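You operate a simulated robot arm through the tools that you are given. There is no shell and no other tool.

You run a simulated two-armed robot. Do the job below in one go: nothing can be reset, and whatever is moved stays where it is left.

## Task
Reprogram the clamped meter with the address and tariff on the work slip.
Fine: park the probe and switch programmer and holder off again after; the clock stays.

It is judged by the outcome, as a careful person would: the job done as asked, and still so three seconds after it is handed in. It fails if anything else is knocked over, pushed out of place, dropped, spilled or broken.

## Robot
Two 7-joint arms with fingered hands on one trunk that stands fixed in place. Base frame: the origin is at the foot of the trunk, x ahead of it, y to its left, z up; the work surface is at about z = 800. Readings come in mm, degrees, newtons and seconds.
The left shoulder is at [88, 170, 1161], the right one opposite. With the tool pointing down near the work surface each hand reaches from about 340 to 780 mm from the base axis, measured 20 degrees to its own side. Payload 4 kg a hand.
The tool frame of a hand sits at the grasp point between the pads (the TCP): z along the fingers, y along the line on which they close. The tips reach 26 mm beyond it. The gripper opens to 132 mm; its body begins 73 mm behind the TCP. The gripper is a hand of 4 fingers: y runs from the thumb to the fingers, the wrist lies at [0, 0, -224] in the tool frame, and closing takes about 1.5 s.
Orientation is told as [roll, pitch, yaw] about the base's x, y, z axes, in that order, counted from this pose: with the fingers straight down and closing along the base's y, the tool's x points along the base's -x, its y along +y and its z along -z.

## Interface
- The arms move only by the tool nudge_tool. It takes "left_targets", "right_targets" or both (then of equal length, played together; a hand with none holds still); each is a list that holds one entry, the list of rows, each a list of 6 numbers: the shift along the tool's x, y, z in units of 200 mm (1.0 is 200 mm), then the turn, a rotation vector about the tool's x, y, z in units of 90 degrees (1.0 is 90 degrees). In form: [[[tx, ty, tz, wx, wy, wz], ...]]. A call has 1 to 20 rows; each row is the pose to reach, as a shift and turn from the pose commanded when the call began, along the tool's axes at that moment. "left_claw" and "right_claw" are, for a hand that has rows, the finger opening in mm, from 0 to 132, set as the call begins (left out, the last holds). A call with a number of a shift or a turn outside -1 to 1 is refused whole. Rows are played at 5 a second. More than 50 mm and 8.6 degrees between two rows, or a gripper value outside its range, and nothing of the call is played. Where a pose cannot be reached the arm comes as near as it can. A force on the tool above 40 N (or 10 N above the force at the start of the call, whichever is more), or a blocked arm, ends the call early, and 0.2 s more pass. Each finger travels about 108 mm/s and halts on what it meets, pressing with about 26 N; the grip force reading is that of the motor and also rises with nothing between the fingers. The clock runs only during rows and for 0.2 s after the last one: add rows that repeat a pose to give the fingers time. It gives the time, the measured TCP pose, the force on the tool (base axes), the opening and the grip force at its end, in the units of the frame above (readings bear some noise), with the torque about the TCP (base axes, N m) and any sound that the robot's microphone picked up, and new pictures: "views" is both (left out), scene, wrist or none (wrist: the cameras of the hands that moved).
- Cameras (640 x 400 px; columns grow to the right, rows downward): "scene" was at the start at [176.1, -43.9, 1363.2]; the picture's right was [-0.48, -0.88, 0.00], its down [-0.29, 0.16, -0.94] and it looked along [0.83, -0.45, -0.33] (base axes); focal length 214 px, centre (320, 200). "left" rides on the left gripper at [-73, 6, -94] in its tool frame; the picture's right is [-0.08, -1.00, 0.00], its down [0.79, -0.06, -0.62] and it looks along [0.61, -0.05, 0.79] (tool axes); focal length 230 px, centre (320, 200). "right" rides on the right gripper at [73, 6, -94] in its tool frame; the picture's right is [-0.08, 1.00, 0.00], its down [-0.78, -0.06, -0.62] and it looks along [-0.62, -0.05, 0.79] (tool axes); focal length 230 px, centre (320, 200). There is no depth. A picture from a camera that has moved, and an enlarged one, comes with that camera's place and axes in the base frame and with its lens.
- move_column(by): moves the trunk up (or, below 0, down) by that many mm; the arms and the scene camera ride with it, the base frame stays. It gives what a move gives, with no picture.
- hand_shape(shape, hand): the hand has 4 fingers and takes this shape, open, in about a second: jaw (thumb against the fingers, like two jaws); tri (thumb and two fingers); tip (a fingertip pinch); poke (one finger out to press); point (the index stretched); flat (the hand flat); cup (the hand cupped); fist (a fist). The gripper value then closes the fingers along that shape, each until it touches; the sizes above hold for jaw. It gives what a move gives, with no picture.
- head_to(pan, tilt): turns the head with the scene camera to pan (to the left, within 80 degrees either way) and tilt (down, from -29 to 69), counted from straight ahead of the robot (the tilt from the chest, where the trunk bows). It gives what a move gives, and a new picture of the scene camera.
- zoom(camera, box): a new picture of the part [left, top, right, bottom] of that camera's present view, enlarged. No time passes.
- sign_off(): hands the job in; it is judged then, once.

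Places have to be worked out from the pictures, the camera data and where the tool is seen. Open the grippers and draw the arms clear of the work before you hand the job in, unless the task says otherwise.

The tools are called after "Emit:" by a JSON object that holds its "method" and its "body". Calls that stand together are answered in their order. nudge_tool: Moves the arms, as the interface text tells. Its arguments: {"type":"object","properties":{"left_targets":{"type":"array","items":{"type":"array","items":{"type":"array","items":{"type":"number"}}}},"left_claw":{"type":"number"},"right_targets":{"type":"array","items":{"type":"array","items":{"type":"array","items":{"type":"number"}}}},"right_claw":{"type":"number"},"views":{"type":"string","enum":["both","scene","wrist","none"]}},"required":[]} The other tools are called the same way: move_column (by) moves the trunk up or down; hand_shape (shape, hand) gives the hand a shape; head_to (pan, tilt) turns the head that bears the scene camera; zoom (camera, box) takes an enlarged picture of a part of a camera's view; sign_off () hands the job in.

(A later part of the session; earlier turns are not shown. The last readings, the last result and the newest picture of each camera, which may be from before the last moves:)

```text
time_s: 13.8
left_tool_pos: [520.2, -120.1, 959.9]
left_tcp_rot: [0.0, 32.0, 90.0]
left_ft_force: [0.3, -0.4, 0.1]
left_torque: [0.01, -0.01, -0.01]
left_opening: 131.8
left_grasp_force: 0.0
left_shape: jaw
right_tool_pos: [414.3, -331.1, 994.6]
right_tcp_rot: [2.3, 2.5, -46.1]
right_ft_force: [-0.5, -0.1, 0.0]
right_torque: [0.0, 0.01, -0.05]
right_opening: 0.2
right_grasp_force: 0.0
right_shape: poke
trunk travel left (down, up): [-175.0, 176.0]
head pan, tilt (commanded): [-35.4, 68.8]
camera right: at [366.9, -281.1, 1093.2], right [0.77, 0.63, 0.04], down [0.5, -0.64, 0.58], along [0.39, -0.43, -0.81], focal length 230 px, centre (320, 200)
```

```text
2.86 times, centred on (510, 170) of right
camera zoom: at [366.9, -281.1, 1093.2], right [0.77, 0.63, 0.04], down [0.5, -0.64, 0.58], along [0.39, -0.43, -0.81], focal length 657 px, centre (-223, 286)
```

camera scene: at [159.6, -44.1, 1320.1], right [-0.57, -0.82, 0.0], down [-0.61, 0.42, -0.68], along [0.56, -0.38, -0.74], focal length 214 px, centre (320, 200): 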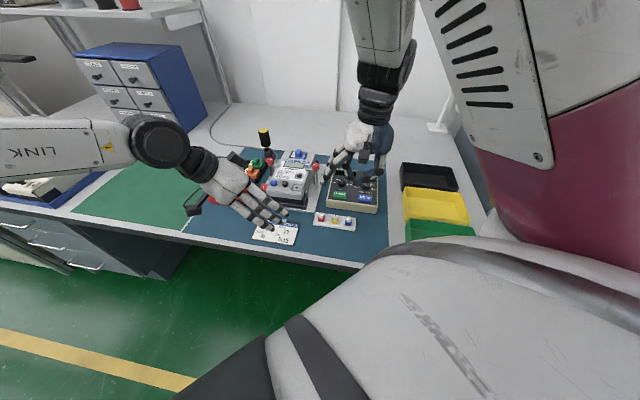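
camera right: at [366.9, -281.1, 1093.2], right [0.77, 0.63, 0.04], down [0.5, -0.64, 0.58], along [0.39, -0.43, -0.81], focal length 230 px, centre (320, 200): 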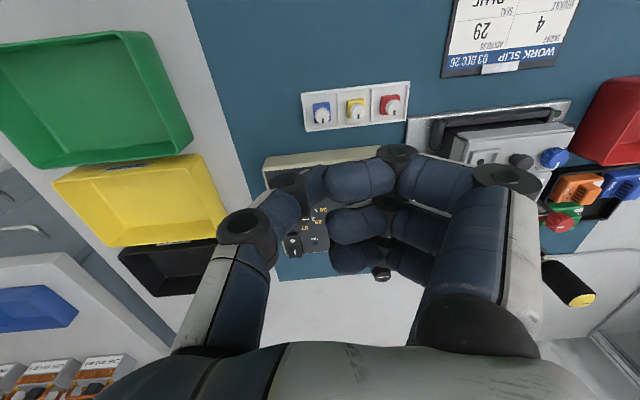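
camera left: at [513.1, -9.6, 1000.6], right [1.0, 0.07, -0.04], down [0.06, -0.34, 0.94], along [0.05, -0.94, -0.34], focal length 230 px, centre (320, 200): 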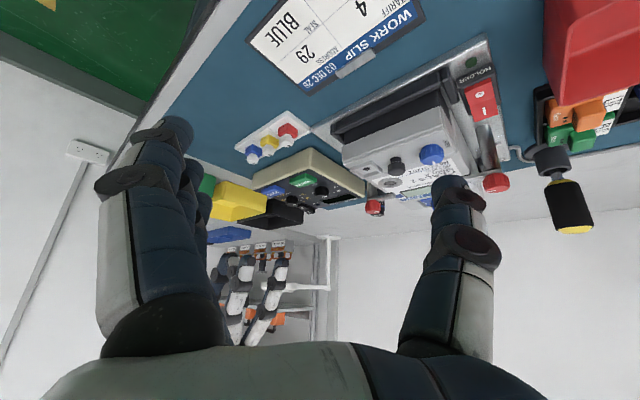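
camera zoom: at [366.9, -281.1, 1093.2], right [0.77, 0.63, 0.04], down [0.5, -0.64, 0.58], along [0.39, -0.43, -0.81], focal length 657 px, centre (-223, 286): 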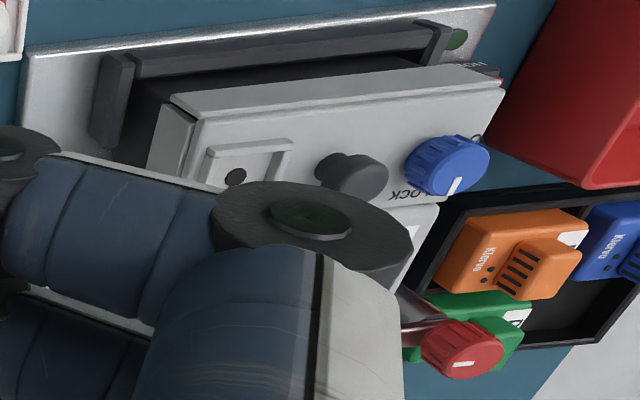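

Triangulated: programmer face flat at z≈838, WRITE (502,-351,846), READ (448,-407,845), mode dial (537,-383), value dial (484,-437), programmer rocker I end ≈(514,-491); holder rocker I end ≈(677,-177,837). Both rockers show O pressed (off). I draw the left hand back to the left to give room and bring the right poke hand half-way toward the holder switch, well above everything.

Emit:
{"method": "nudge_tool", "body": {"left_targets": [[[-0.11, 0.025, -0.106, 0, 0, 0], [-0.221, 0.05, -0.212, 0, 0, 0], [-0.332, 0.075, -0.318, 0, 0, 0], [-0.4425, 0.1, -0.424, 0, 0, 0], [-0.4425, 0.1, -0.424, 0, 0, 0]]], "right_targets": [[[0, 0, 0, 0, 0, 0], [-0.05, 0.18, 0.0145, 0, 0, 0], [-0.1, 0.36, 0.029, 0, 0, 0], [-0.15, 0.54, 0.0435, 0, 0, 0], [-0.2, 0.7235, 0.058, 0, 0, 0]]], "views": "both"}}

```text
time_s: 15.0
left_tool_pos: [500.7, 0.2, 983.6]
left_tcp_rot: [-0.1, 32.0, 89.9]
left_ft_force: [0.6, 0.3, -0.1]
left_torque: [-0.02, 0.0, 0.02]
left_opening: 132.0
left_grasp_force: 0.2
left_shape: jaw
right_tool_pos: [549.9, -263.9, 990.7]
right_tcp_rot: [2.6, 2.0, -46.6]
right_ft_force: [0.1, 0.5, -0.5]
right_torque: [-0.02, 0.02, -0.04]
right_opening: 0.0
right_grasp_force: 0.0
right_shape: poke
trunk travel left (down, up): [-175.0, 176.0]
head pan, tilt (commanded): [-35.4, 68.8]
camera scene: at [144.6, -33.4, 1298.3], right [-0.57, -0.82, 0.0], down [-0.75, 0.51, -0.42], along [0.35, -0.24, -0.91], focal length 214 px, centre (320, 200)
camera right: at [500.6, -213.4, 1088.8], right [0.78, 0.63, 0.04], down [0.49, -0.65, 0.59], along [0.39, -0.43, -0.81], focal length 230 px, centre (320, 200)
camera left: at [493.7, 111.2, 1025.7], right [1.0, 0.07, -0.04], down [0.06, -0.34, 0.94], along [0.05, -0.94, -0.34], focal length 230 px, centre (320, 200)
```

scene: 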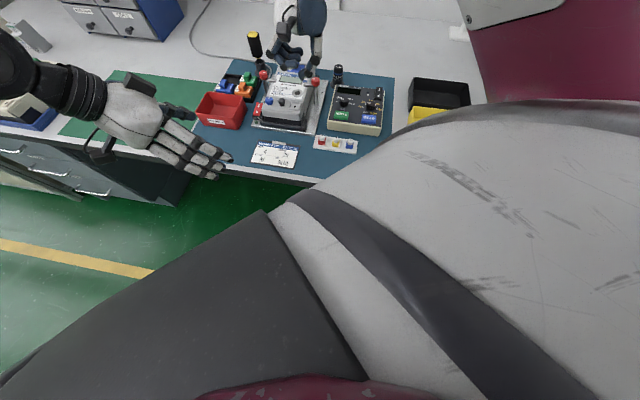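
right: 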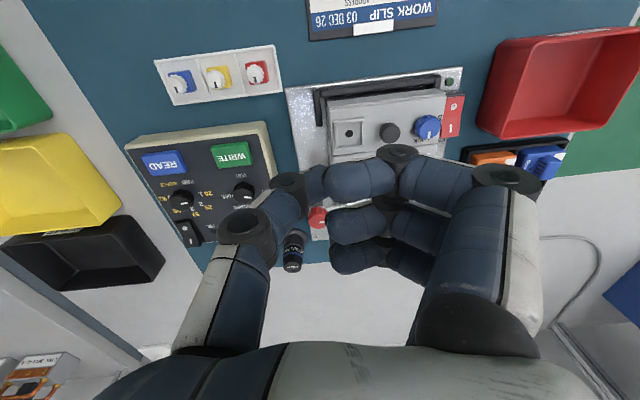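
left: 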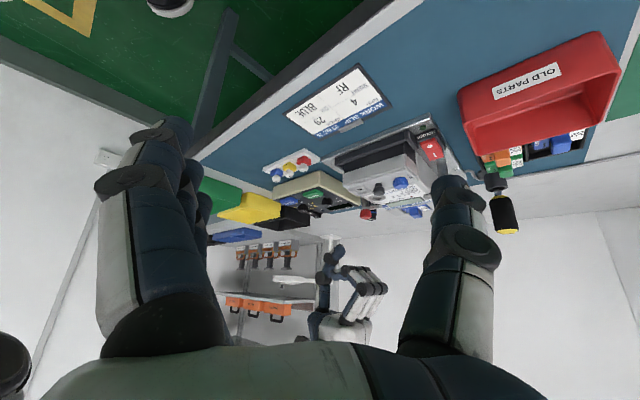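

The scene camera tips further down as the trunk bows toward the reach, so I raise the head for a useful view, then bring the poke thumb over the holder rocker's I end, about 65 mm above it.

Emit:
{"method": "nudge_tool", "body": {"right_targets": [[[-0.044, 0.178, 0.0, 0, 0, 0], [-0.088, 0.355, 0.01, 0, 0, 0], [-0.132, 0.533, 0.02, 0, 0, 0], [-0.176, 0.71, 0.025, 0, 0, 0], [-0.176, 0.71, 0.18, 0, 0, 0], [-0.176, 0.71, 0.332, 0, 0, 0], [-0.176, 0.71, 0.332, 0, 0, 0]]], "views": "wrist"}}

Emit:
{"method": "head_to", "body": {"pan": -25, "tilt": 48}}

Emit:
{"method": "zoom", "body": {"camera": "left", "box": [380, 90, 520, 210]}}

```text
time_s: 16.8
left_tool_pos: [499.2, -1.1, 984.9]
left_tcp_rot: [-0.1, 32.0, 90.1]
left_ft_force: [0.3, -0.5, 0.4]
left_torque: [0.02, 0.01, -0.03]
left_opening: 131.8
left_grasp_force: 0.0
left_shape: jaw
right_tool_pos: [677.7, -209.9, 928.0]
right_tcp_rot: [1.7, 1.1, -48.2]
right_ft_force: [-0.2, -0.5, 0.4]
right_torque: [0.05, -0.01, 0.02]
right_opening: 0.0
right_grasp_force: 0.1
right_shape: poke
trunk travel left (down, up): [-175.0, 176.0]
head pan, tilt (commanded): [-35.4, 68.8]
stopped in row 7 (right hand): the arm was blocked; the commanded pose is now the measured one
camera right: at [630.6, -155.5, 1024.5], right [0.79, 0.61, 0.03], down [0.47, -0.65, 0.6], along [0.38, -0.46, -0.8], focal length 230 px, centre (320, 200)
```

right: 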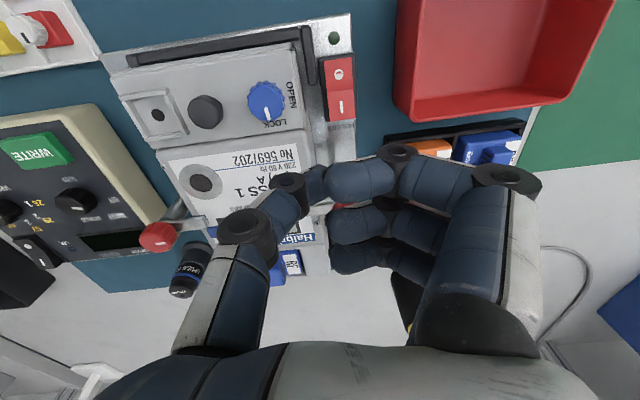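

```text
time_s: 17.6
left_tool_pos: [500.2, 0.9, 984.3]
left_tcp_rot: [-0.1, 32.0, 90.0]
left_ft_force: [0.4, 1.0, 0.4]
left_torque: [0.02, 0.0, 0.0]
left_opening: 131.9
left_grasp_force: 0.0
left_shape: jaw
right_tool_pos: [677.4, -207.5, 928.4]
right_tcp_rot: [1.7, 1.1, -48.1]
right_ft_force: [-0.9, -0.3, 0.2]
right_torque: [-0.02, 0.03, -0.02]
right_opening: 0.0
right_grasp_force: 0.0
right_shape: poke
trunk travel left (down, up): [-175.0, 176.0]
head pan, tilt (commanded): [-25.0, 48.0]
camera scene: at [165.7, -32.6, 1319.2], right [-0.42, -0.91, 0.0], down [-0.67, 0.31, -0.67], along [0.61, -0.28, -0.74], focal length 214 px, centre (320, 200)
```

scene: 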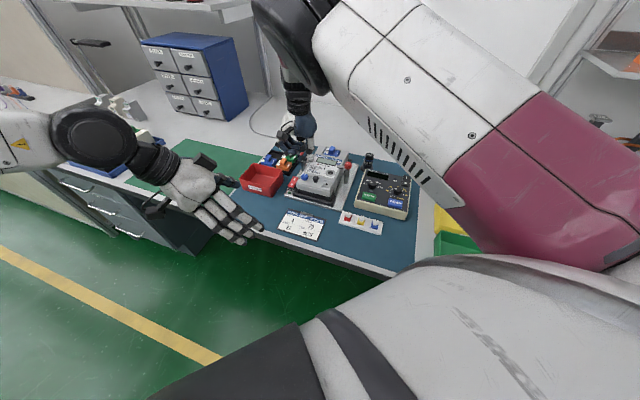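

```text
3.33 times, centred on (450, 150) of left
camera zoom: at [493.5, 110.9, 1025.8], right [1.0, 0.07, -0.04], down [0.06, -0.34, 0.94], along [0.05, -0.94, -0.34], focal length 767 px, centre (-113, 367)
```

zoom: 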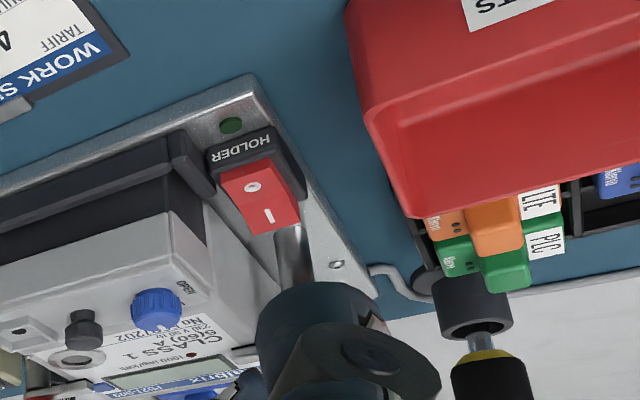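

The arm stopped ~20 mm short in y with no force, so perhaps a joint limit. I look closer at the arm and the hand from the scene, then try a small step on.

Emit:
{"method": "zoom", "body": {"camera": "scene", "box": [240, 90, 400, 220]}}

Emit:
{"method": "nudge_tool", "body": {"right_targets": [[[0.035, 0.035, 0.0, 0, 0, 0], [0.07, 0.07, 0.0, 0, 0, 0], [0.07, 0.07, 0.0, 0, 0, 0]]], "views": "wrist"}}

```text
3.08 times, centred on (320, 155) of scene
camera zoom: at [165.7, -32.6, 1319.2], right [-0.42, -0.91, 0.0], down [-0.67, 0.31, -0.67], along [0.61, -0.28, -0.74], focal length 660 px, centre (320, 338)
```

zoom: 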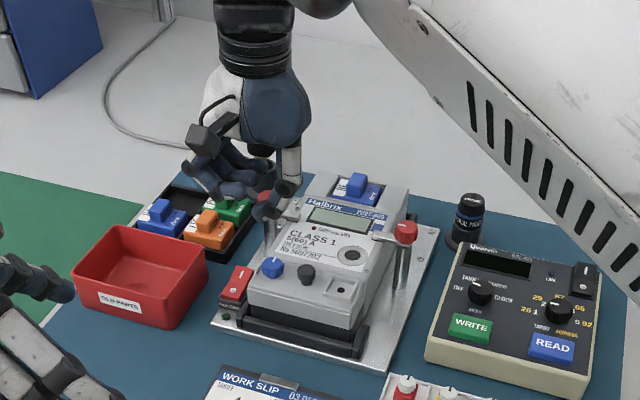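

```text
time_s: 18.6
left_tool_pos: [499.3, -0.4, 984.9]
left_tcp_rot: [0.0, 32.1, 90.0]
left_ft_force: [-0.6, 0.4, -0.9]
left_torque: [0.01, 0.0, 0.0]
left_opening: 132.2
left_grasp_force: 0.0
left_shape: jaw
right_tool_pos: [682.1, -215.1, 934.6]
right_tcp_rot: [3.2, 2.1, -51.3]
right_ft_force: [0.0, -0.8, 0.4]
right_torque: [0.02, 0.0, 0.01]
right_opening: 0.3
right_grasp_force: 0.1
right_shape: poke
trunk travel left (down, up): [-175.0, 176.0]
head pan, tilt (commanded): [-25.0, 48.0]
stopped in row 3 (right hand): the arm was blocked; the commanded pose is now the measured one
camera right: at [638.1, -162.9, 1033.0], right [0.83, 0.56, 0.05], down [0.43, -0.69, 0.58], along [0.36, -0.46, -0.81], focal length 230 px, centre (320, 200)
```

right: 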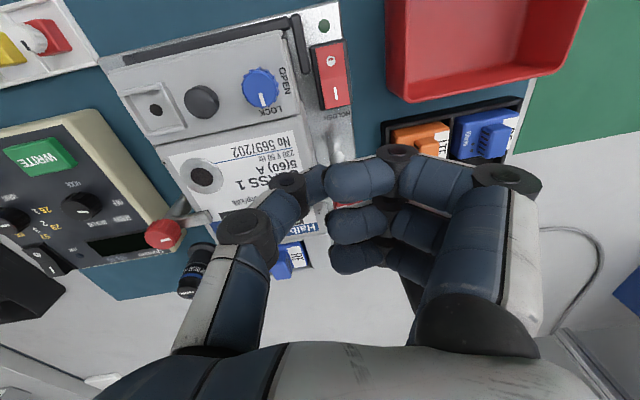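

The arm drifted the wrong way, so this posture is at a joint limit. I back off a little and turn the hand yaw toward -20° to free the wrist and elbow.

Emit:
{"method": "nudge_tool", "body": {"right_targets": [[[0, -0.055, -0.025, 0, 0, -0.07], [0, -0.11, -0.05, 0, 0, -0.14], [0, -0.165, -0.075, 0, 0, -0.21], [0, -0.22, -0.1, 0, 0, -0.28], [0, -0.273, -0.125, 0, 0, -0.344], [0, -0.273, -0.125, 0, 0, -0.344]]], "views": "scene"}}

```text
time_s: 20.2
left_tool_pos: [500.2, -0.4, 984.7]
left_tcp_rot: [0.0, 32.0, 90.1]
left_ft_force: [0.4, -0.2, -1.0]
left_torque: [0.0, -0.03, -0.01]
left_opening: 132.1
left_grasp_force: 0.1
left_shape: jaw
right_tool_pos: [636.4, -278.0, 952.2]
right_tcp_rot: [5.4, 1.2, -23.8]
right_ft_force: [0.9, -0.4, -0.7]
right_torque: [0.01, 0.0, -0.01]
right_opening: 0.0
right_grasp_force: 0.0
right_shape: poke
trunk travel left (down, up): [-175.0, 176.0]
head pan, tilt (commanded): [-25.0, 48.0]
stopped in row 6 (right hand): the arm was blocked; the commanded pose is now the measured one
camera scene: at [165.6, -33.0, 1319.3], right [-0.42, -0.91, 0.0], down [-0.67, 0.31, -0.67], along [0.61, -0.28, -0.74], focal length 214 px, centre (320, 200)
```

scene: 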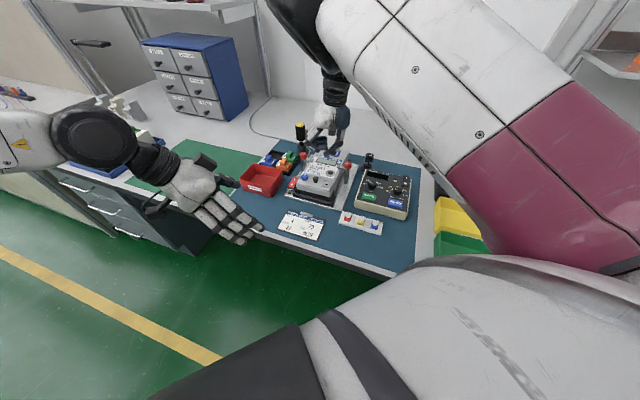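

The hand still falls short toward +y: the raised elbow seems to be the limit. I raise the trunk by 120 mm so the arm reaches downward with a lower elbow, then look again.

Emit:
{"method": "move_column", "body": {"by": 120}}

Emit:
{"method": "zoom", "body": {"camera": "scene", "box": [0, 0, 640, 400]}}

```text
time_s: 21.7
left_tool_pos: [500.8, 0.1, 1104.9]
left_tcp_rot: [0.0, 32.0, 90.1]
left_ft_force: [-0.5, 0.0, 0.4]
left_torque: [0.01, 0.02, 0.02]
left_opening: 132.0
left_grasp_force: 0.0
left_shape: jaw
right_tool_pos: [638.2, -290.1, 1078.3]
right_tcp_rot: [6.2, 1.0, -25.0]
right_ft_force: [0.0, -0.9, -1.1]
right_torque: [-0.01, 0.03, 0.0]
right_opening: 0.0
right_grasp_force: 0.0
right_shape: poke
trunk travel left (down, up): [-295.0, 56.0]
head pan, tilt (commanded): [-25.0, 48.0]
```

```text
1.00 times, centred on (320, 200) of scene (not enlarged: the box is as wide or as high as the picture)
camera zoom: at [113.9, -32.5, 1442.0], right [-0.42, -0.91, 0.0], down [-0.67, 0.31, -0.67], along [0.61, -0.28, -0.74], focal length 214 px, centre (320, 200)
```

zoom: 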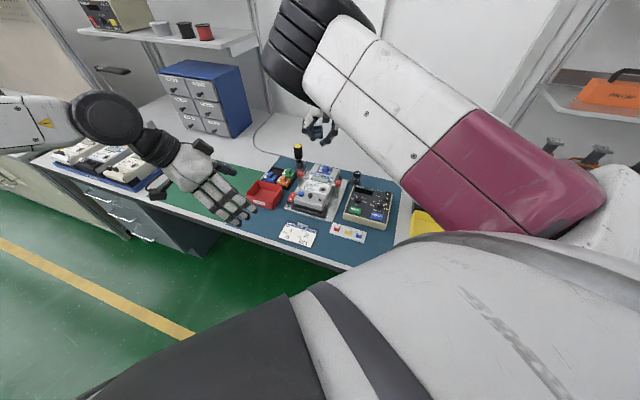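

Raising the trunk also leaned it back. I lower the right hand again toward (640,-250,960) with the tilt corrected, and watch whether it tracks now.

Emit:
{"method": "nudge_tool", "body": {"right_targets": [[[0.016, 0.03, 0.152, 0.017, -0.003, 0], [0.032, 0.06, 0.304, 0.035, -0.006, 0], [0.049, 0.09, 0.456, 0.052, -0.008, 0], [0.065, 0.12, 0.608, 0.069, -0.011, 0], [0.065, 0.12, 0.608, 0.069, -0.011, 0]]], "views": "scene"}}

```text
time_s: 23.1
left_tool_pos: [499.9, 0.6, 1105.2]
left_tcp_rot: [0.1, 32.0, 90.0]
left_ft_force: [0.5, 0.2, -0.1]
left_torque: [0.01, 0.01, 0.04]
left_opening: 132.1
left_grasp_force: 0.1
left_shape: jaw
right_tool_pos: [639.1, -275.9, 958.9]
right_tcp_rot: [-0.1, 0.0, -27.7]
right_ft_force: [-0.2, -0.2, -0.7]
right_torque: [-0.02, -0.01, 0.03]
right_opening: 0.0
right_grasp_force: 0.1
right_shape: poke
trunk travel left (down, up): [-295.0, 56.0]
head pan, tilt (commanded): [-25.0, 48.0]
stopped in row 5 (right hand): the arm was blocked; the commanded pose is now the measured one
camera scene: at [113.7, -32.9, 1442.1], right [-0.42, -0.91, 0.0], down [-0.67, 0.31, -0.67], along [0.61, -0.28, -0.74], focal length 214 px, centre (320, 200)
```

scene: 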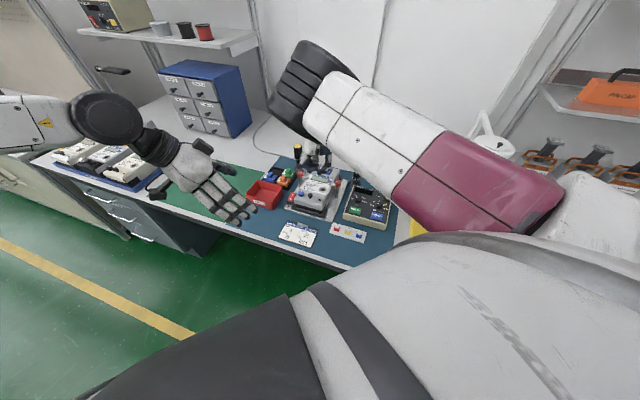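

Position limits seem tied to yaw: at -48° the hand got further left than at -25°. I turn the hand to about -75° and then try moving left again.

Emit:
{"method": "nudge_tool", "body": {"right_targets": [[[0, 0, -0.1, 0, 0, 0.0875], [0, 0, -0.1, 0, 0, 0.175], [0, 0, -0.1, 0, 0, 0.2625], [0, 0, -0.1, 0, 0, 0.35], [0, 0, -0.1, 0, 0, 0.4375], [0, 0, -0.1, 0, 0, 0.525], [0.029, 0.115, -0.1, 0, 0, 0.525], [0.058, 0.229, -0.1, 0, 0, 0.525], [0.058, 0.229, -0.1, 0, 0, 0.525]]], "views": "scene"}}

```text
time_s: 25.3
left_tool_pos: [500.0, 0.7, 1105.2]
left_tcp_rot: [0.0, 31.9, 90.0]
left_ft_force: [1.1, -0.4, -0.1]
left_torque: [0.0, 0.01, 0.01]
left_opening: 132.1
left_grasp_force: 0.0
left_shape: jaw
right_tool_pos: [647.6, -268.4, 975.1]
right_tcp_rot: [-0.5, 0.5, -78.9]
right_ft_force: [-0.5, -0.5, 0.0]
right_torque: [-0.01, -0.02, -0.07]
right_opening: 0.1
right_grasp_force: 0.1
right_shape: poke
trunk travel left (down, up): [-295.0, 56.0]
head pan, tilt (commanded): [-25.0, 48.0]
stopped in row 9 (right hand): the arm was blocked; the commanded pose is now the measured one
camera scene: at [113.4, -32.8, 1442.1], right [-0.42, -0.91, 0.0], down [-0.67, 0.31, -0.67], along [0.61, -0.28, -0.74], focal length 214 px, centre (320, 200)
```

scene: 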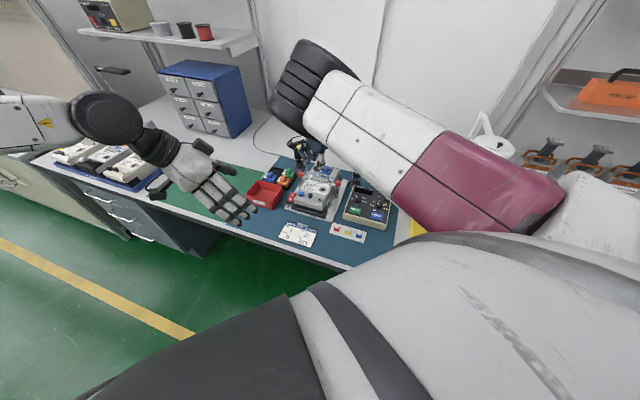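

Still blocked at about y=-270. I turn the head to see how the right arm's elbow and shoulder are placed.

Emit:
{"method": "head_to", "body": {"pan": -60, "tilt": 25}}

```text
time_s: 26.4
left_tool_pos: [499.5, -1.6, 1103.6]
left_tcp_rot: [0.0, 32.0, 90.0]
left_ft_force: [0.1, -0.1, -0.9]
left_torque: [-0.02, 0.02, -0.01]
left_opening: 131.8
left_grasp_force: 0.0
left_shape: jaw
right_tool_pos: [647.4, -268.0, 976.1]
right_tcp_rot: [-0.4, 0.6, -78.9]
right_ft_force: [0.7, 0.1, 1.3]
right_torque: [0.0, 0.02, -0.02]
right_opening: 0.0
right_grasp_force: 0.0
right_shape: poke
trunk travel left (down, up): [-295.0, 56.0]
head pan, tilt (commanded): [-60.0, 25.0]
camera scene: at [88.2, -79.0, 1476.9], right [-0.87, -0.5, 0.0], down [-0.21, 0.37, -0.91], along [0.45, -0.78, -0.42], focal length 214 px, centre (320, 200)
```

scene: 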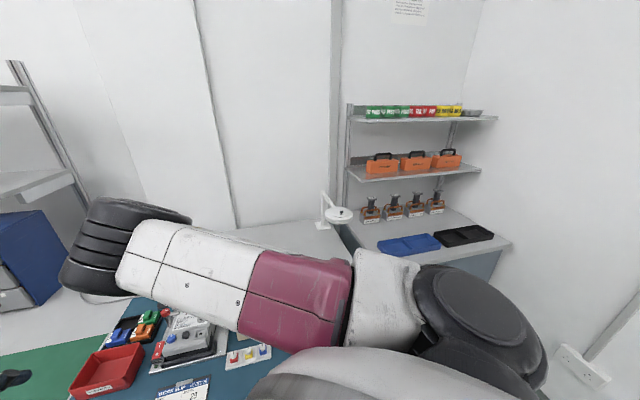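

Now I see it: the right elbow is up and inward (about (360,-127,1350)) with the forearm going outward, so it cannot reach left. I move the right hand to free space near (480,-350,1080) and roll it so the fingers point left, which should push the elbow outward.

Emit:
{"method": "nudge_tool", "body": {"right_targets": [[[-0.048, -0.18, -0.104, 0, 0, 0], [-0.097, -0.36, -0.208, 0, 0, 0], [-0.145, -0.54, -0.312, 0, 0, 0], [-0.193, -0.72, -0.416, 0, 0, 0], [-0.2417, -0.8985, -0.52, 0, 0, 0], [-0.2417, -0.8985, -0.52, -0.0178, 0.091, 0], [-0.2417, -0.8985, -0.52, -0.0356, 0.182, 0], [-0.2417, -0.8985, -0.52, -0.0533, 0.273, 0], [-0.2417, -0.8985, -0.52, -0.0711, 0.364, 0], [-0.2417, -0.8985, -0.52, -0.0889, 0.454, 0], [-0.2417, -0.8985, -0.52, -0.1067, 0.545, 0], [-0.2417, -0.8985, -0.52, -0.1244, 0.636, 0], [-0.2417, -0.8985, -0.52, -0.1422, 0.727, 0], [-0.2417, -0.8985, -0.52, -0.16, 0.818, 0], [-0.2417, -0.8985, -0.52, -0.16, 0.818, 0]]], "views": "scene"}}

```text
time_s: 29.6
left_tool_pos: [499.2, 0.2, 1104.0]
left_tcp_rot: [0.0, 32.1, 90.1]
left_ft_force: [-0.4, 0.1, 0.4]
left_torque: [0.01, -0.03, -0.01]
left_opening: 131.8
left_grasp_force: 0.1
left_shape: jaw
right_tool_pos: [483.0, -346.6, 1079.7]
right_tcp_rot: [35.4, 72.1, -52.7]
right_ft_force: [-0.7, -0.4, -0.6]
right_torque: [0.02, -0.01, 0.01]
right_opening: 0.0
right_grasp_force: 0.1
right_shape: poke
trunk travel left (down, up): [-295.0, 56.0]
head pan, tilt (commanded): [-60.0, 25.0]
camera scene: at [87.9, -78.5, 1477.0], right [-0.87, -0.5, 0.0], down [-0.21, 0.37, -0.91], along [0.45, -0.79, -0.42], focal length 214 px, centre (320, 200)
```

scene: 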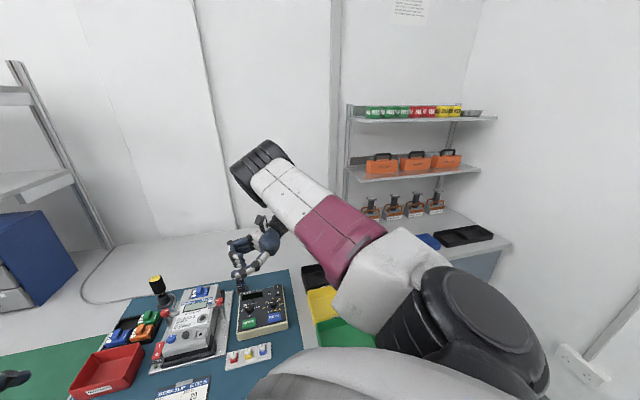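

The elbow has swung out to the right (about (326,-314,1388)) and nothing blocked. I lower the hand in this posture to (520,-280,960) and then turn the fingers back down, keeping above everything.

Emit:
{"method": "nudge_tool", "body": {"right_targets": [[[-0.13, 0.026, 0.123, 0, 0, 0], [-0.26, 0.051, 0.247, 0, 0, 0], [-0.389, 0.077, 0.37, 0, 0, 0], [-0.5185, 0.1025, 0.4935, 0, 0, 0], [-0.5185, 0.1025, 0.4935, 0.0178, -0.091, 0], [-0.5185, 0.1025, 0.4935, 0.0356, -0.182, 0], [-0.5185, 0.1025, 0.4935, 0.0533, -0.273, 0], [-0.5185, 0.1025, 0.4935, 0.0711, -0.364, 0], [-0.5185, 0.1025, 0.4935, 0.0889, -0.454, 0], [-0.5185, 0.1025, 0.4935, 0.1067, -0.545, 0], [-0.5185, 0.1025, 0.4935, 0.1244, -0.636, 0], [-0.5185, 0.1025, 0.4935, 0.1422, -0.727, 0], [-0.5185, 0.1025, 0.4935, 0.16, -0.818, 0], [-0.5185, 0.1025, 0.4935, 0.16, -0.818, 0]]], "views": "scene"}}

```text
time_s: 32.5
left_tool_pos: [500.3, 0.1, 1105.6]
left_tcp_rot: [0.1, 32.0, 90.0]
left_ft_force: [0.4, -0.6, 0.5]
left_torque: [0.01, -0.02, 0.02]
left_opening: 131.8
left_grasp_force: 0.1
left_shape: jaw
right_tool_pos: [514.8, -299.2, 955.3]
right_tcp_rot: [-0.6, 1.9, -82.3]
right_ft_force: [-0.1, 0.5, 0.9]
right_torque: [-0.02, 0.03, 0.01]
right_opening: 0.0
right_grasp_force: 0.1
right_shape: poke
trunk travel left (down, up): [-295.0, 56.0]
head pan, tilt (commanded): [-60.0, 25.0]
camera scene: at [88.2, -78.9, 1476.9], right [-0.87, -0.5, 0.0], down [-0.21, 0.37, -0.91], along [0.45, -0.78, -0.42], focal length 214 px, centre (320, 200)
```

scene: 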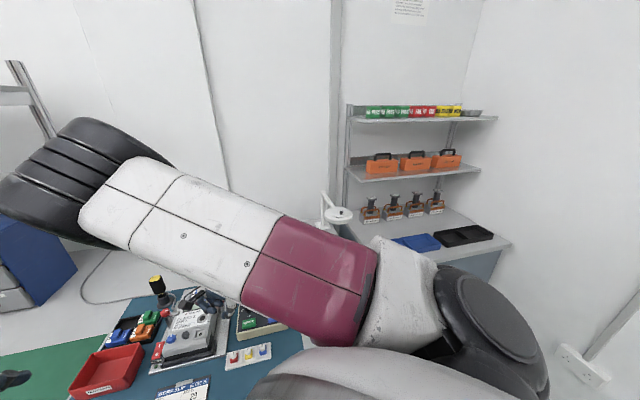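

Pointing the fingers down brought the elbow back in: on this hand the natural yaw is on the other side (thumb inward). I lift a bit and turn the right hand on to yaw about -134°, so the fingers are at the back and the thumb in front, and watch the elbow.

Emit:
{"method": "nudge_tool", "body": {"right_targets": [[[0, -0.05, -0.15, 0, 0, 0.0], [0, -0.1, -0.3, 0, 0, 0.083], [0, -0.15, -0.3, 0, 0, 0.166], [0, -0.2, -0.3, 0, 0, 0.249], [0, -0.2, -0.3, 0, 0, 0.332], [0, -0.2, -0.3, 0, 0, 0.415], [0, -0.2, -0.3, 0, 0, 0.498], [0, -0.2, -0.3, 0, 0, 0.578], [0, -0.2, -0.3, 0, 0, 0.578]]], "views": "scene"}}

```text
time_s: 34.5
left_tool_pos: [498.6, -0.2, 1105.4]
left_tcp_rot: [0.0, 32.0, 90.0]
left_ft_force: [-0.5, 0.5, -0.3]
left_torque: [0.01, 0.0, 0.02]
left_opening: 131.6
left_grasp_force: 0.1
left_shape: jaw
right_tool_pos: [480.1, -297.1, 1017.6]
right_tcp_rot: [-2.2, 1.8, -133.8]
right_ft_force: [-0.6, 0.9, -0.1]
right_torque: [-0.01, 0.01, 0.05]
right_opening: 0.0
right_grasp_force: 0.1
right_shape: poke
trunk travel left (down, up): [-295.0, 56.0]
head pan, tilt (commanded): [-60.0, 25.0]
camera scene: at [88.1, -79.0, 1476.9], right [-0.87, -0.5, 0.0], down [-0.21, 0.37, -0.91], along [0.45, -0.79, -0.42], focal length 214 px, centre (320, 200)
```

scene: 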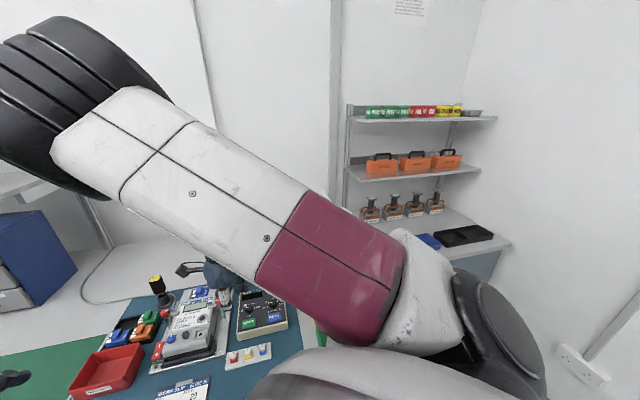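

The elbow is still in. I'll take the hand through a fingers-forward, palm-down pose near (540,-380,1060), which should drop the elbow low and outward, before pointing down again.

Emit:
{"method": "nudge_tool", "body": {"right_targets": [[[-0.008, 0.042, -0.0175, -0.0333, 0.0783, 0.0333], [-0.015, 0.084, -0.035, -0.0667, 0.1567, 0.0667], [-0.023, 0.126, -0.0525, -0.1, 0.235, 0.1], [-0.031, 0.168, -0.07, -0.1333, 0.3133, 0.1333], [-0.038, 0.209, -0.0875, -0.1667, 0.3917, 0.1667], [-0.046, 0.251, -0.105, -0.2, 0.47, 0.2], [-0.054, 0.293, -0.1225, -0.2333, 0.5483, 0.2333], [-0.061, 0.335, -0.14, -0.2667, 0.6267, 0.2667], [-0.069, 0.377, -0.1575, -0.3, 0.705, 0.3], [-0.077, 0.419, -0.175, -0.3333, 0.7833, 0.3333], [-0.084, 0.461, -0.1925, -0.3667, 0.8617, 0.3667], [-0.092, 0.5025, -0.21, -0.4, 0.94, 0.4], [-0.092, 0.5025, -0.21, -0.4, 0.94, 0.4]]], "views": "scene"}}

```text
time_s: 37.4
left_tool_pos: [499.1, -0.6, 1105.6]
left_tcp_rot: [0.1, 32.0, 90.0]
left_ft_force: [0.1, -0.1, -0.5]
left_torque: [-0.01, 0.0, -0.04]
left_opening: 132.1
left_grasp_force: 0.0
left_shape: jaw
right_tool_pos: [545.9, -363.5, 1061.2]
right_tcp_rot: [-38.6, 89.5, 144.7]
right_ft_force: [0.0, -0.5, 0.1]
right_torque: [0.02, 0.01, -0.01]
right_opening: 0.1
right_grasp_force: 0.0
right_shape: poke
trunk travel left (down, up): [-295.0, 56.0]
head pan, tilt (commanded): [-60.0, 25.0]
camera scene: at [87.9, -78.7, 1477.0], right [-0.87, -0.5, 0.0], down [-0.21, 0.37, -0.91], along [0.45, -0.79, -0.42], focal length 214 px, centre (320, 200)
```

scene: 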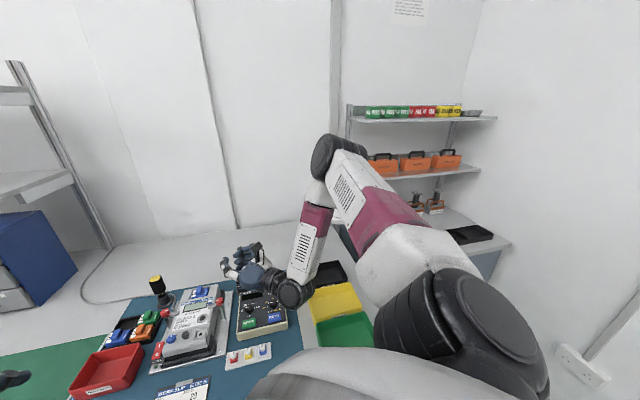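

The elbow is now clearly out to the right (about (227,-379,1401)) with the forearm coming inward. From here I pitch the fingers down, ending at yaw 180 near (500,-380,1000).

Emit:
{"method": "nudge_tool", "body": {"right_targets": [[[-0.028, 0.008, -0.021, 0, -0.0909, 0], [-0.055, 0.015, -0.042, 0, -0.1818, 0], [-0.083, 0.023, -0.063, 0, -0.2727, 0], [-0.111, 0.031, -0.084, 0, -0.3636, 0], [-0.139, 0.039, -0.105, 0, -0.4545, 0], [-0.166, 0.046, -0.125, 0, -0.5455, 0], [-0.194, 0.054, -0.146, 0, -0.6364, 0], [-0.222, 0.062, -0.167, 0, -0.7273, 0], [-0.25, 0.07, -0.188, 0, -0.8182, 0], [-0.277, 0.077, -0.209, 0, -0.9091, 0], [-0.305, 0.085, -0.23, 0, -1.0, 0], [-0.305, 0.085, -0.23, 0, -1.0, 0]]], "views": "scene"}}

```text
time_s: 40.0
left_tool_pos: [499.1, 0.2, 1105.3]
left_tcp_rot: [-0.1, 32.0, 90.0]
left_ft_force: [0.6, 0.2, 0.2]
left_torque: [-0.01, 0.0, 0.01]
left_opening: 131.8
left_grasp_force: 0.1
left_shape: jaw
right_tool_pos: [500.9, -385.4, 1000.6]
right_tcp_rot: [-0.4, -0.5, -176.5]
right_ft_force: [-0.9, 0.0, 1.1]
right_torque: [-0.02, -0.06, 0.01]
right_opening: 0.0
right_grasp_force: 0.1
right_shape: poke
trunk travel left (down, up): [-295.0, 56.0]
head pan, tilt (commanded): [-60.0, 25.0]
camera scene: at [87.5, -79.1, 1477.0], right [-0.87, -0.5, 0.0], down [-0.21, 0.37, -0.91], along [0.45, -0.79, -0.42], focal length 214 px, centre (320, 200)
```

scene: 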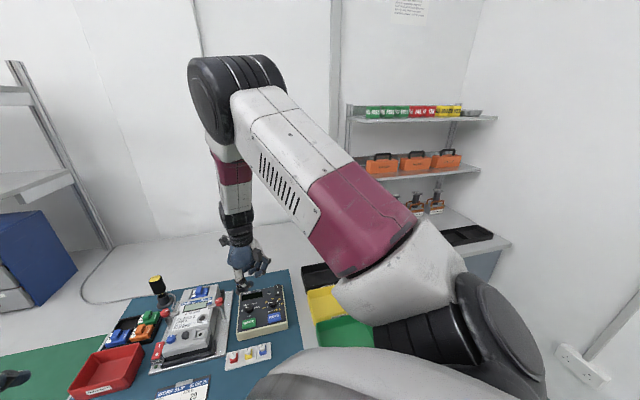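

Better posture: elbow out and above, forearm nearly vertical. I now test reach toward the meter: move to (618,-275,1000) with yaw about -134°.

Emit:
{"method": "nudge_tool", "body": {"right_targets": [[[0.103, -0.0855, 0, 0, 0, -0.0787], [0.206, -0.171, 0, 0, 0, -0.1573], [0.309, -0.2565, 0, 0, 0, -0.236], [0.412, -0.342, 0, 0, 0, -0.3147], [0.515, -0.4275, 0, 0, 0, -0.3933], [0.6175, -0.513, 0, 0, 0, -0.472], [0.6175, -0.513, 0, 0, 0, -0.472]]], "views": "both"}}

```text
time_s: 41.5
left_tool_pos: [500.9, -0.5, 1104.4]
left_tcp_rot: [-0.1, 32.1, 90.1]
left_ft_force: [0.1, 0.3, -0.6]
left_torque: [0.0, 0.03, 0.0]
left_opening: 132.1
left_grasp_force: 0.0
left_shape: jaw
right_tool_pos: [618.2, -273.9, 999.8]
right_tcp_rot: [-0.6, 0.0, -133.9]
right_ft_force: [-0.5, -0.2, -0.2]
right_torque: [-0.05, -0.04, -0.03]
right_opening: 0.0
right_grasp_force: 0.1
right_shape: poke
trunk travel left (down, up): [-295.0, 56.0]
head pan, tilt (commanded): [-60.0, 25.0]
camera scene: at [87.7, -79.1, 1476.9], right [-0.87, -0.5, 0.0], down [-0.21, 0.37, -0.91], along [0.45, -0.79, -0.42], focal length 214 px, centre (320, 200)
camera right: at [672.6, -226.8, 1095.0], right [0.66, -0.75, -0.01], down [-0.58, -0.53, 0.62], along [-0.47, -0.41, -0.79], focal length 230 px, centre (320, 200)
```

scene: 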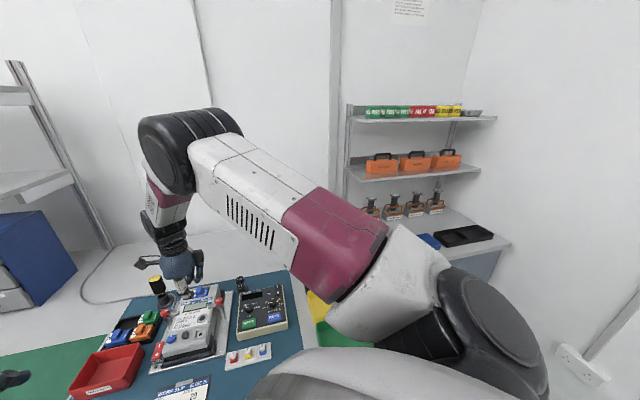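
right: 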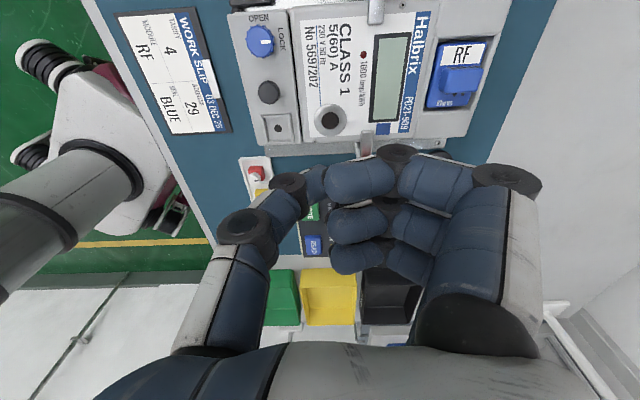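

Tracking is exact now. The right hand can't get clean access at the holder switch because of the clamp handle, so the left hand (natural yaw 0, leaning forward) will press it. I move the right hand over toward the programmer and turn the left hand back to fingers-down.

Emit:
{"method": "nudge_tool", "body": {"left_targets": [[[0.009, -0.017, 0.018, -0.0232, -0.0232, 0.081], [0.017, -0.033, 0.035, -0.0465, -0.0465, 0.162], [0.026, -0.05, 0.053, -0.0697, -0.0697, 0.243], [0.034, -0.067, 0.071, -0.0929, -0.0929, 0.324], [0.043, -0.083, 0.088, -0.1161, -0.1161, 0.405], [0.052, -0.1, 0.106, -0.1394, -0.1394, 0.486], [0.06, -0.117, 0.124, -0.1626, -0.1626, 0.567], [0.069, -0.133, 0.141, -0.1858, -0.1858, 0.648], [0.077, -0.15, 0.159, -0.209, -0.209, 0.729], [0.086, -0.167, 0.177, -0.2323, -0.2323, 0.81], [0.095, -0.183, 0.194, -0.2555, -0.2555, 0.891], [0.103, -0.2, 0.212, -0.2787, -0.2787, 0.972]]], "right_targets": [[[-0.08, 0.029, 0, 0, 0, 0], [-0.16, 0.058, 0, 0, 0, 0], [-0.24, 0.087, 0, 0, 0, 0], [-0.32, 0.116, 0, 0, 0, 0], [-0.4, 0.145, 0, 0, 0, 0], [-0.48, 0.173, 0, 0, 0, 0], [-0.56, 0.202, 0, 0, 0, 0], [-0.64, 0.231, 0, 0, 0, 0], [-0.72, 0.26, 0, 0, 0, 0], [-0.8, 0.289, 0, 0, 0, 0], [-0.88, 0.318, 0, 0, 0, 0], [-0.95, 0.3467, 0, 0, 0, 0]]], "views": "none"}}

Emit:
{"method": "hand_shape", "body": {"hand": "left", "shape": "poke"}}

Emit:
{"method": "head_to", "body": {"pan": -30, "tilt": 45}}

```text
time_s: 44.1
left_tool_pos: [540.0, -40.7, 1080.6]
left_tcp_rot: [0.1, -0.2, -0.1]
left_ft_force: [0.0, -0.2, -0.1]
left_torque: [-0.01, 0.01, 0.0]
left_opening: 131.9
left_grasp_force: 0.0
left_shape: jaw
right_tool_pos: [536.4, -458.5, 1000.1]
right_tcp_rot: [-0.6, -0.2, -134.0]
right_ft_force: [0.7, -1.0, -1.1]
right_torque: [0.0, 0.0, -0.06]
right_opening: 0.2
right_grasp_force: 0.0
right_shape: poke
trunk travel left (down, up): [-295.0, 56.0]
head pan, tilt (commanded): [-60.0, 25.0]
```

```text
time_s: 45.0
left_tool_pos: [539.0, -39.9, 1080.3]
left_tcp_rot: [-0.1, 0.0, 0.1]
left_ft_force: [0.5, 0.2, 0.3]
left_torque: [-0.04, 0.01, 0.0]
left_opening: 0.0
left_grasp_force: 0.2
left_shape: poke
right_tool_pos: [536.6, -457.0, 998.9]
right_tcp_rot: [-0.6, -0.2, -134.1]
right_ft_force: [1.1, -0.2, -0.9]
right_torque: [0.02, 0.01, 0.01]
right_opening: 0.0
right_grasp_force: 0.1
right_shape: poke
trunk travel left (down, up): [-295.0, 56.0]
head pan, tilt (commanded): [-60.0, 25.0]
```

```text
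time_s: 46.0
left_tool_pos: [539.4, -40.6, 1078.7]
left_tcp_rot: [0.0, -0.1, 0.0]
left_ft_force: [0.4, -0.1, -0.9]
left_torque: [0.0, -0.01, 0.01]
left_opening: 0.0
left_grasp_force: 0.1
left_shape: poke
right_tool_pos: [536.7, -457.6, 998.3]
right_tcp_rot: [-0.6, -0.2, -134.1]
right_ft_force: [0.6, -0.2, -1.1]
right_torque: [0.05, -0.01, -0.02]
right_opening: 0.0
right_grasp_force: 0.1
right_shape: poke
trunk travel left (down, up): [-295.0, 56.0]
head pan, tilt (commanded): [-30.0, 45.0]
camera scene: at [112.4, -40.0, 1446.4], right [-0.5, -0.87, 0.0], down [-0.61, 0.35, -0.71], along [0.61, -0.35, -0.71], focal length 214 px, centre (320, 200)
```

scene: 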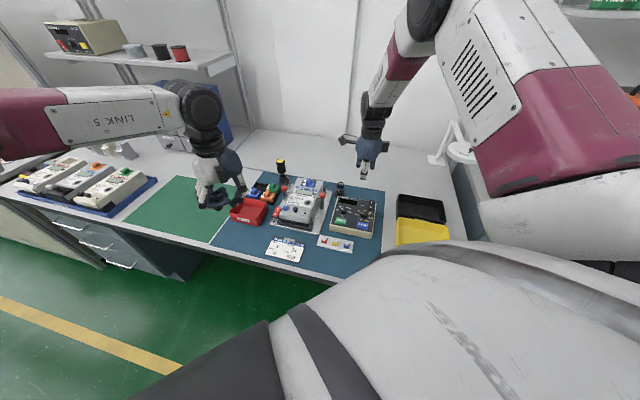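

Both hands are in place; the scene camera is at pan -30, tilt 45 so its axes are known well. I zoom on both poke thumbs and on the targets to calibrate.

Emit:
{"method": "zoom", "body": {"camera": "scene", "box": [325, 110, 405, 190]}}

Emit:
{"method": "zoom", "body": {"camera": "scene", "box": [180, 150, 260, 230]}}

Emit:
{"method": "zoom", "body": {"camera": "scene", "box": [260, 160, 340, 240]}}

Emit:
{"method": "zoom", "body": {"camera": "scene", "box": [315, 175, 395, 255]}}

Emit:
{"method": "zoom", "body": {"camera": "right", "box": [0, 0, 640, 400]}}

Emit:
{"method": "zoom", "body": {"camera": "left", "box": [0, 0, 640, 400]}}

```text
5.00 times, centred on (365, 150) of scene
camera zoom: at [112.4, -40.0, 1446.4], right [-0.5, -0.87, 0.0], down [-0.61, 0.35, -0.71], along [0.61, -0.35, -0.71], focal length 1072 px, centre (95, 450)
```

zoom: 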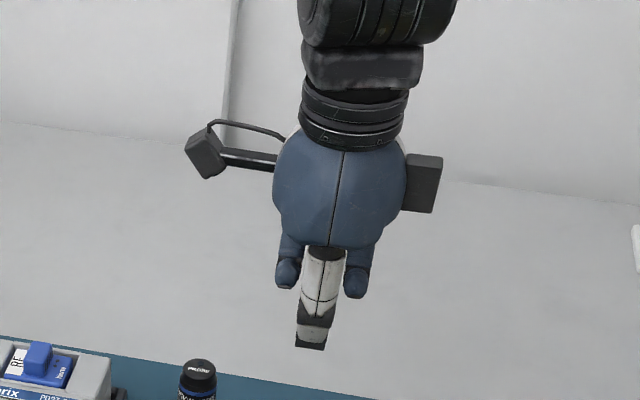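

```text
5.00 times, centred on (220, 190) of scene
camera zoom: at [112.4, -40.0, 1446.4], right [-0.5, -0.87, 0.0], down [-0.61, 0.35, -0.71], along [0.61, -0.35, -0.71], focal length 1072 px, centre (820, 250)
```

zoom: 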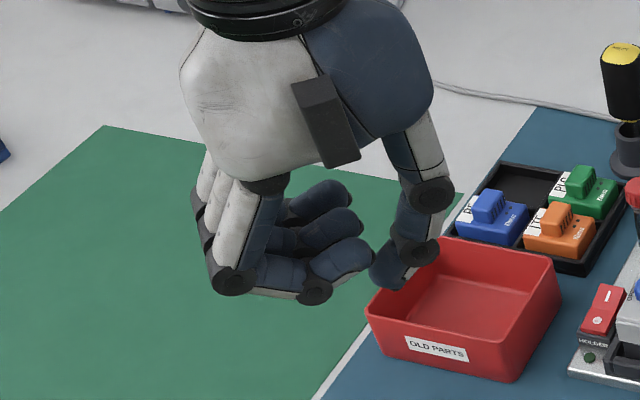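

```text
5.00 times, centred on (300, 200) of scene
camera zoom: at [112.4, -40.0, 1446.4], right [-0.5, -0.87, 0.0], down [-0.61, 0.35, -0.71], along [0.61, -0.35, -0.71], focal length 1072 px, centre (420, 200)
```

zoom: 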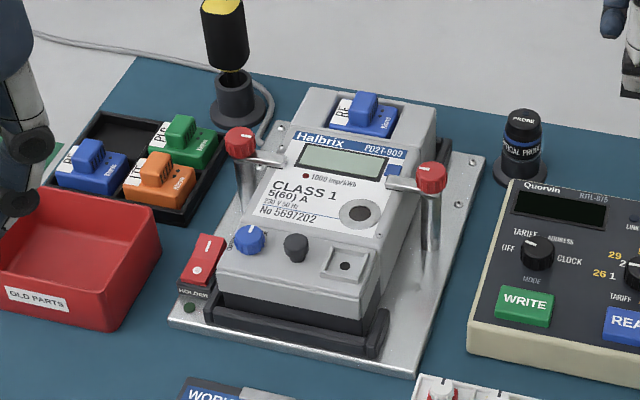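

```text
5.00 times, centred on (355, 215) of scene
camera zoom: at [112.4, -40.0, 1446.4], right [-0.5, -0.87, 0.0], down [-0.61, 0.35, -0.71], along [0.61, -0.35, -0.71], focal length 1072 px, centre (145, 125)
```

zoom: 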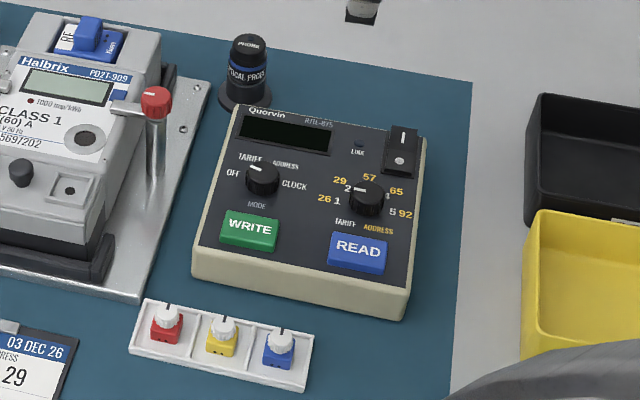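

```text
1.00 times, centred on (320, 200) of right (not enlarged: the box is as wide or as high as the picture)
camera zoom: at [591.0, -411.2, 1094.4], right [0.66, -0.75, -0.01], down [-0.58, -0.53, 0.62], along [-0.47, -0.4, -0.79], focal length 230 px, centre (320, 200)
```

zoom: 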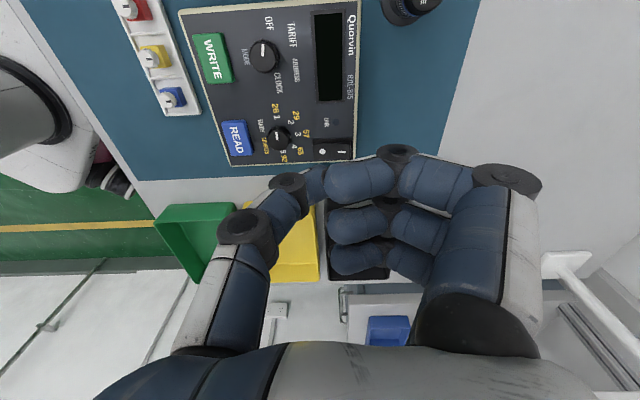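

```text
1.00 times, centred on (320, 200) of left (not enlarged: the box is as wide or as high as the picture)
camera zoom: at [612.4, -34.7, 1173.6], right [0.08, -1.0, 0.0], down [-0.79, -0.06, 0.62], along [-0.61, -0.05, -0.79], focal length 230 px, centre (320, 200)
```

zoom: 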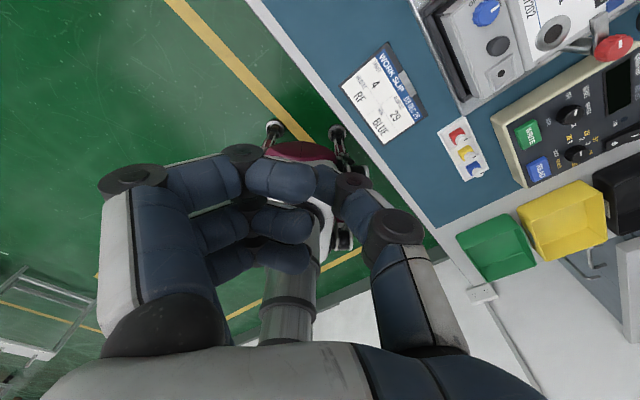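

Calibration: the poke tip is about at tool (0,2,26). Holder rocker I end ≈(678,-177,838), O end ≈(666,-163); programmer rocker I ≈(515,-503,853), O ≈(500,-491); dials ≈(538,-387) and (485,-443); probe ≈(654,-453) with its top at ~868; meter port ≈(620,-280,876). I bring the left poke thumb, leaning 30° forward, to about 45 mm above the holder's I end.

Emit:
{"method": "nudge_tool", "body": {"left_targets": [[[-0.079, -0.0825, 0.07, 0.0111, -0.0406, 0.0416], [-0.158, -0.165, 0.14, 0.0223, -0.0813, 0.0833], [-0.237, -0.2475, 0.21, 0.0334, -0.1219, 0.1249], [-0.316, -0.33, 0.3, 0.0445, -0.1625, 0.1665], [-0.395, -0.4125, 0.4, 0.0556, -0.2031, 0.2081], [-0.474, -0.495, 0.52, 0.0668, -0.2438, 0.2498], [-0.553, -0.5775, 0.68, 0.0779, -0.2844, 0.2914], [-0.632, -0.66, 0.86, 0.089, -0.325, 0.333], [-0.632, -0.66, 0.86, 0.089, -0.325, 0.333]]], "views": "both"}}

Emit:
{"method": "zoom", "body": {"camera": "scene", "box": [240, 150, 340, 250]}}

Emit:
{"method": "zoom", "body": {"camera": "right", "box": [180, 0, 500, 200]}}

```text
time_s: 48.2
left_tool_pos: [701.0, -115.8, 907.0]
left_tcp_rot: [1.2, -30.1, -26.7]
left_ft_force: [0.2, 0.2, 0.7]
left_torque: [-0.02, -0.03, -0.01]
left_opening: 0.2
left_grasp_force: 0.0
left_shape: poke
right_tool_pos: [537.6, -455.8, 1000.0]
right_tcp_rot: [-0.6, -0.2, -133.9]
right_ft_force: [-0.2, 0.2, 0.3]
right_torque: [-0.03, 0.05, -0.01]
right_opening: 0.0
right_grasp_force: 0.2
right_shape: poke
trunk travel left (down, up): [-295.0, 56.0]
head pan, tilt (commanded): [-30.0, 45.0]
stopped in row 9 (left hand): the arm was blocked; the commanded pose is now the measured one
camera scene: at [113.4, -38.5, 1446.3], right [-0.5, -0.87, 0.0], down [-0.61, 0.35, -0.71], along [0.61, -0.35, -0.71], focal length 214 px, centre (320, 200)
camera left: at [716.2, -120.1, 1024.8], right [-0.38, -0.92, 0.02], down [-0.91, 0.38, 0.14], along [-0.14, 0.03, -0.99], focal length 230 px, centre (320, 200)
```

scene: 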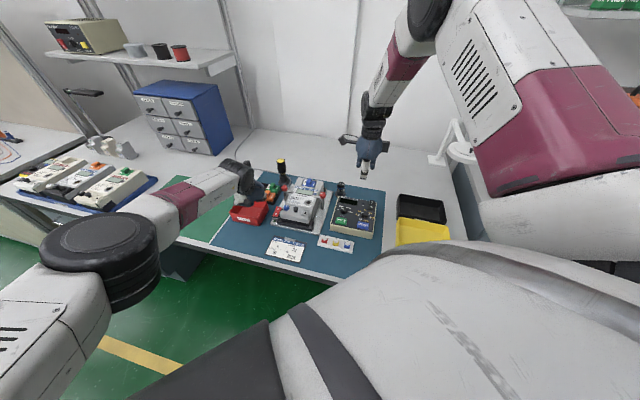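
left: 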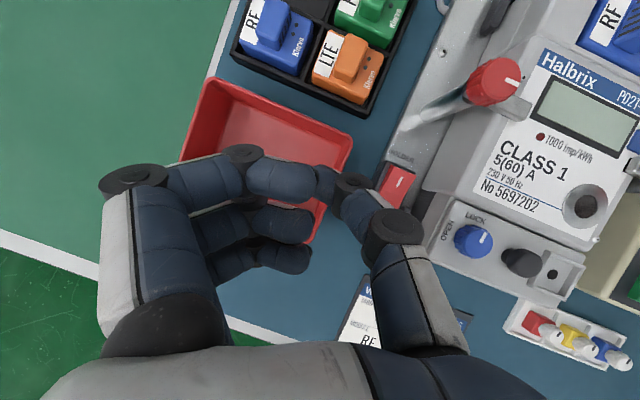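

```text
4.00 times, centred on (290, 200) of scene
camera zoom: at [113.4, -38.5, 1446.3], right [-0.5, -0.87, 0.0], down [-0.61, 0.35, -0.71], along [0.61, -0.35, -0.71], focal length 858 px, centre (440, 200)
```

zoom: 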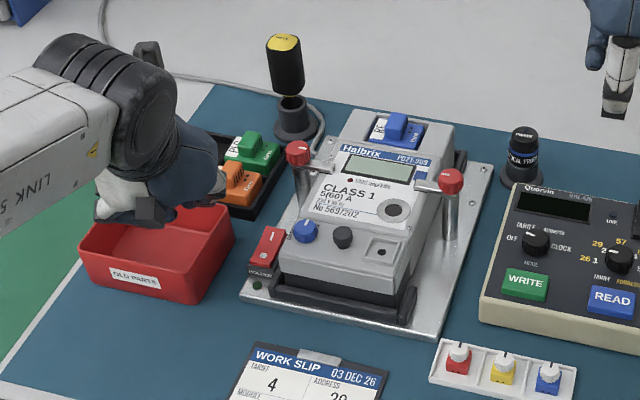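

```text
2.00 times, centred on (340, 100) of right
camera zoom: at [591.6, -410.2, 1094.3], right [0.66, -0.75, -0.01], down [-0.58, -0.52, 0.62], along [-0.47, -0.41, -0.78], focal length 460 px, centre (280, 400)
```

zoom: 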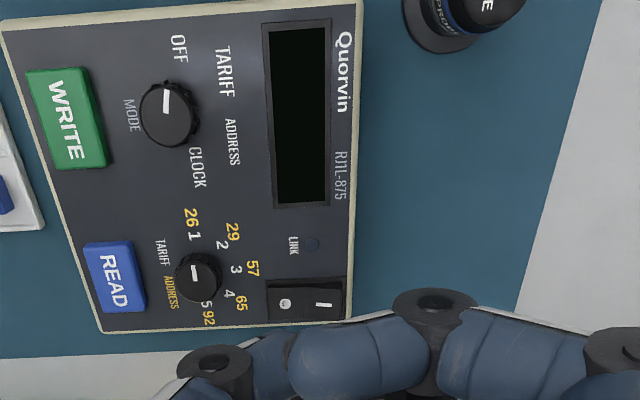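

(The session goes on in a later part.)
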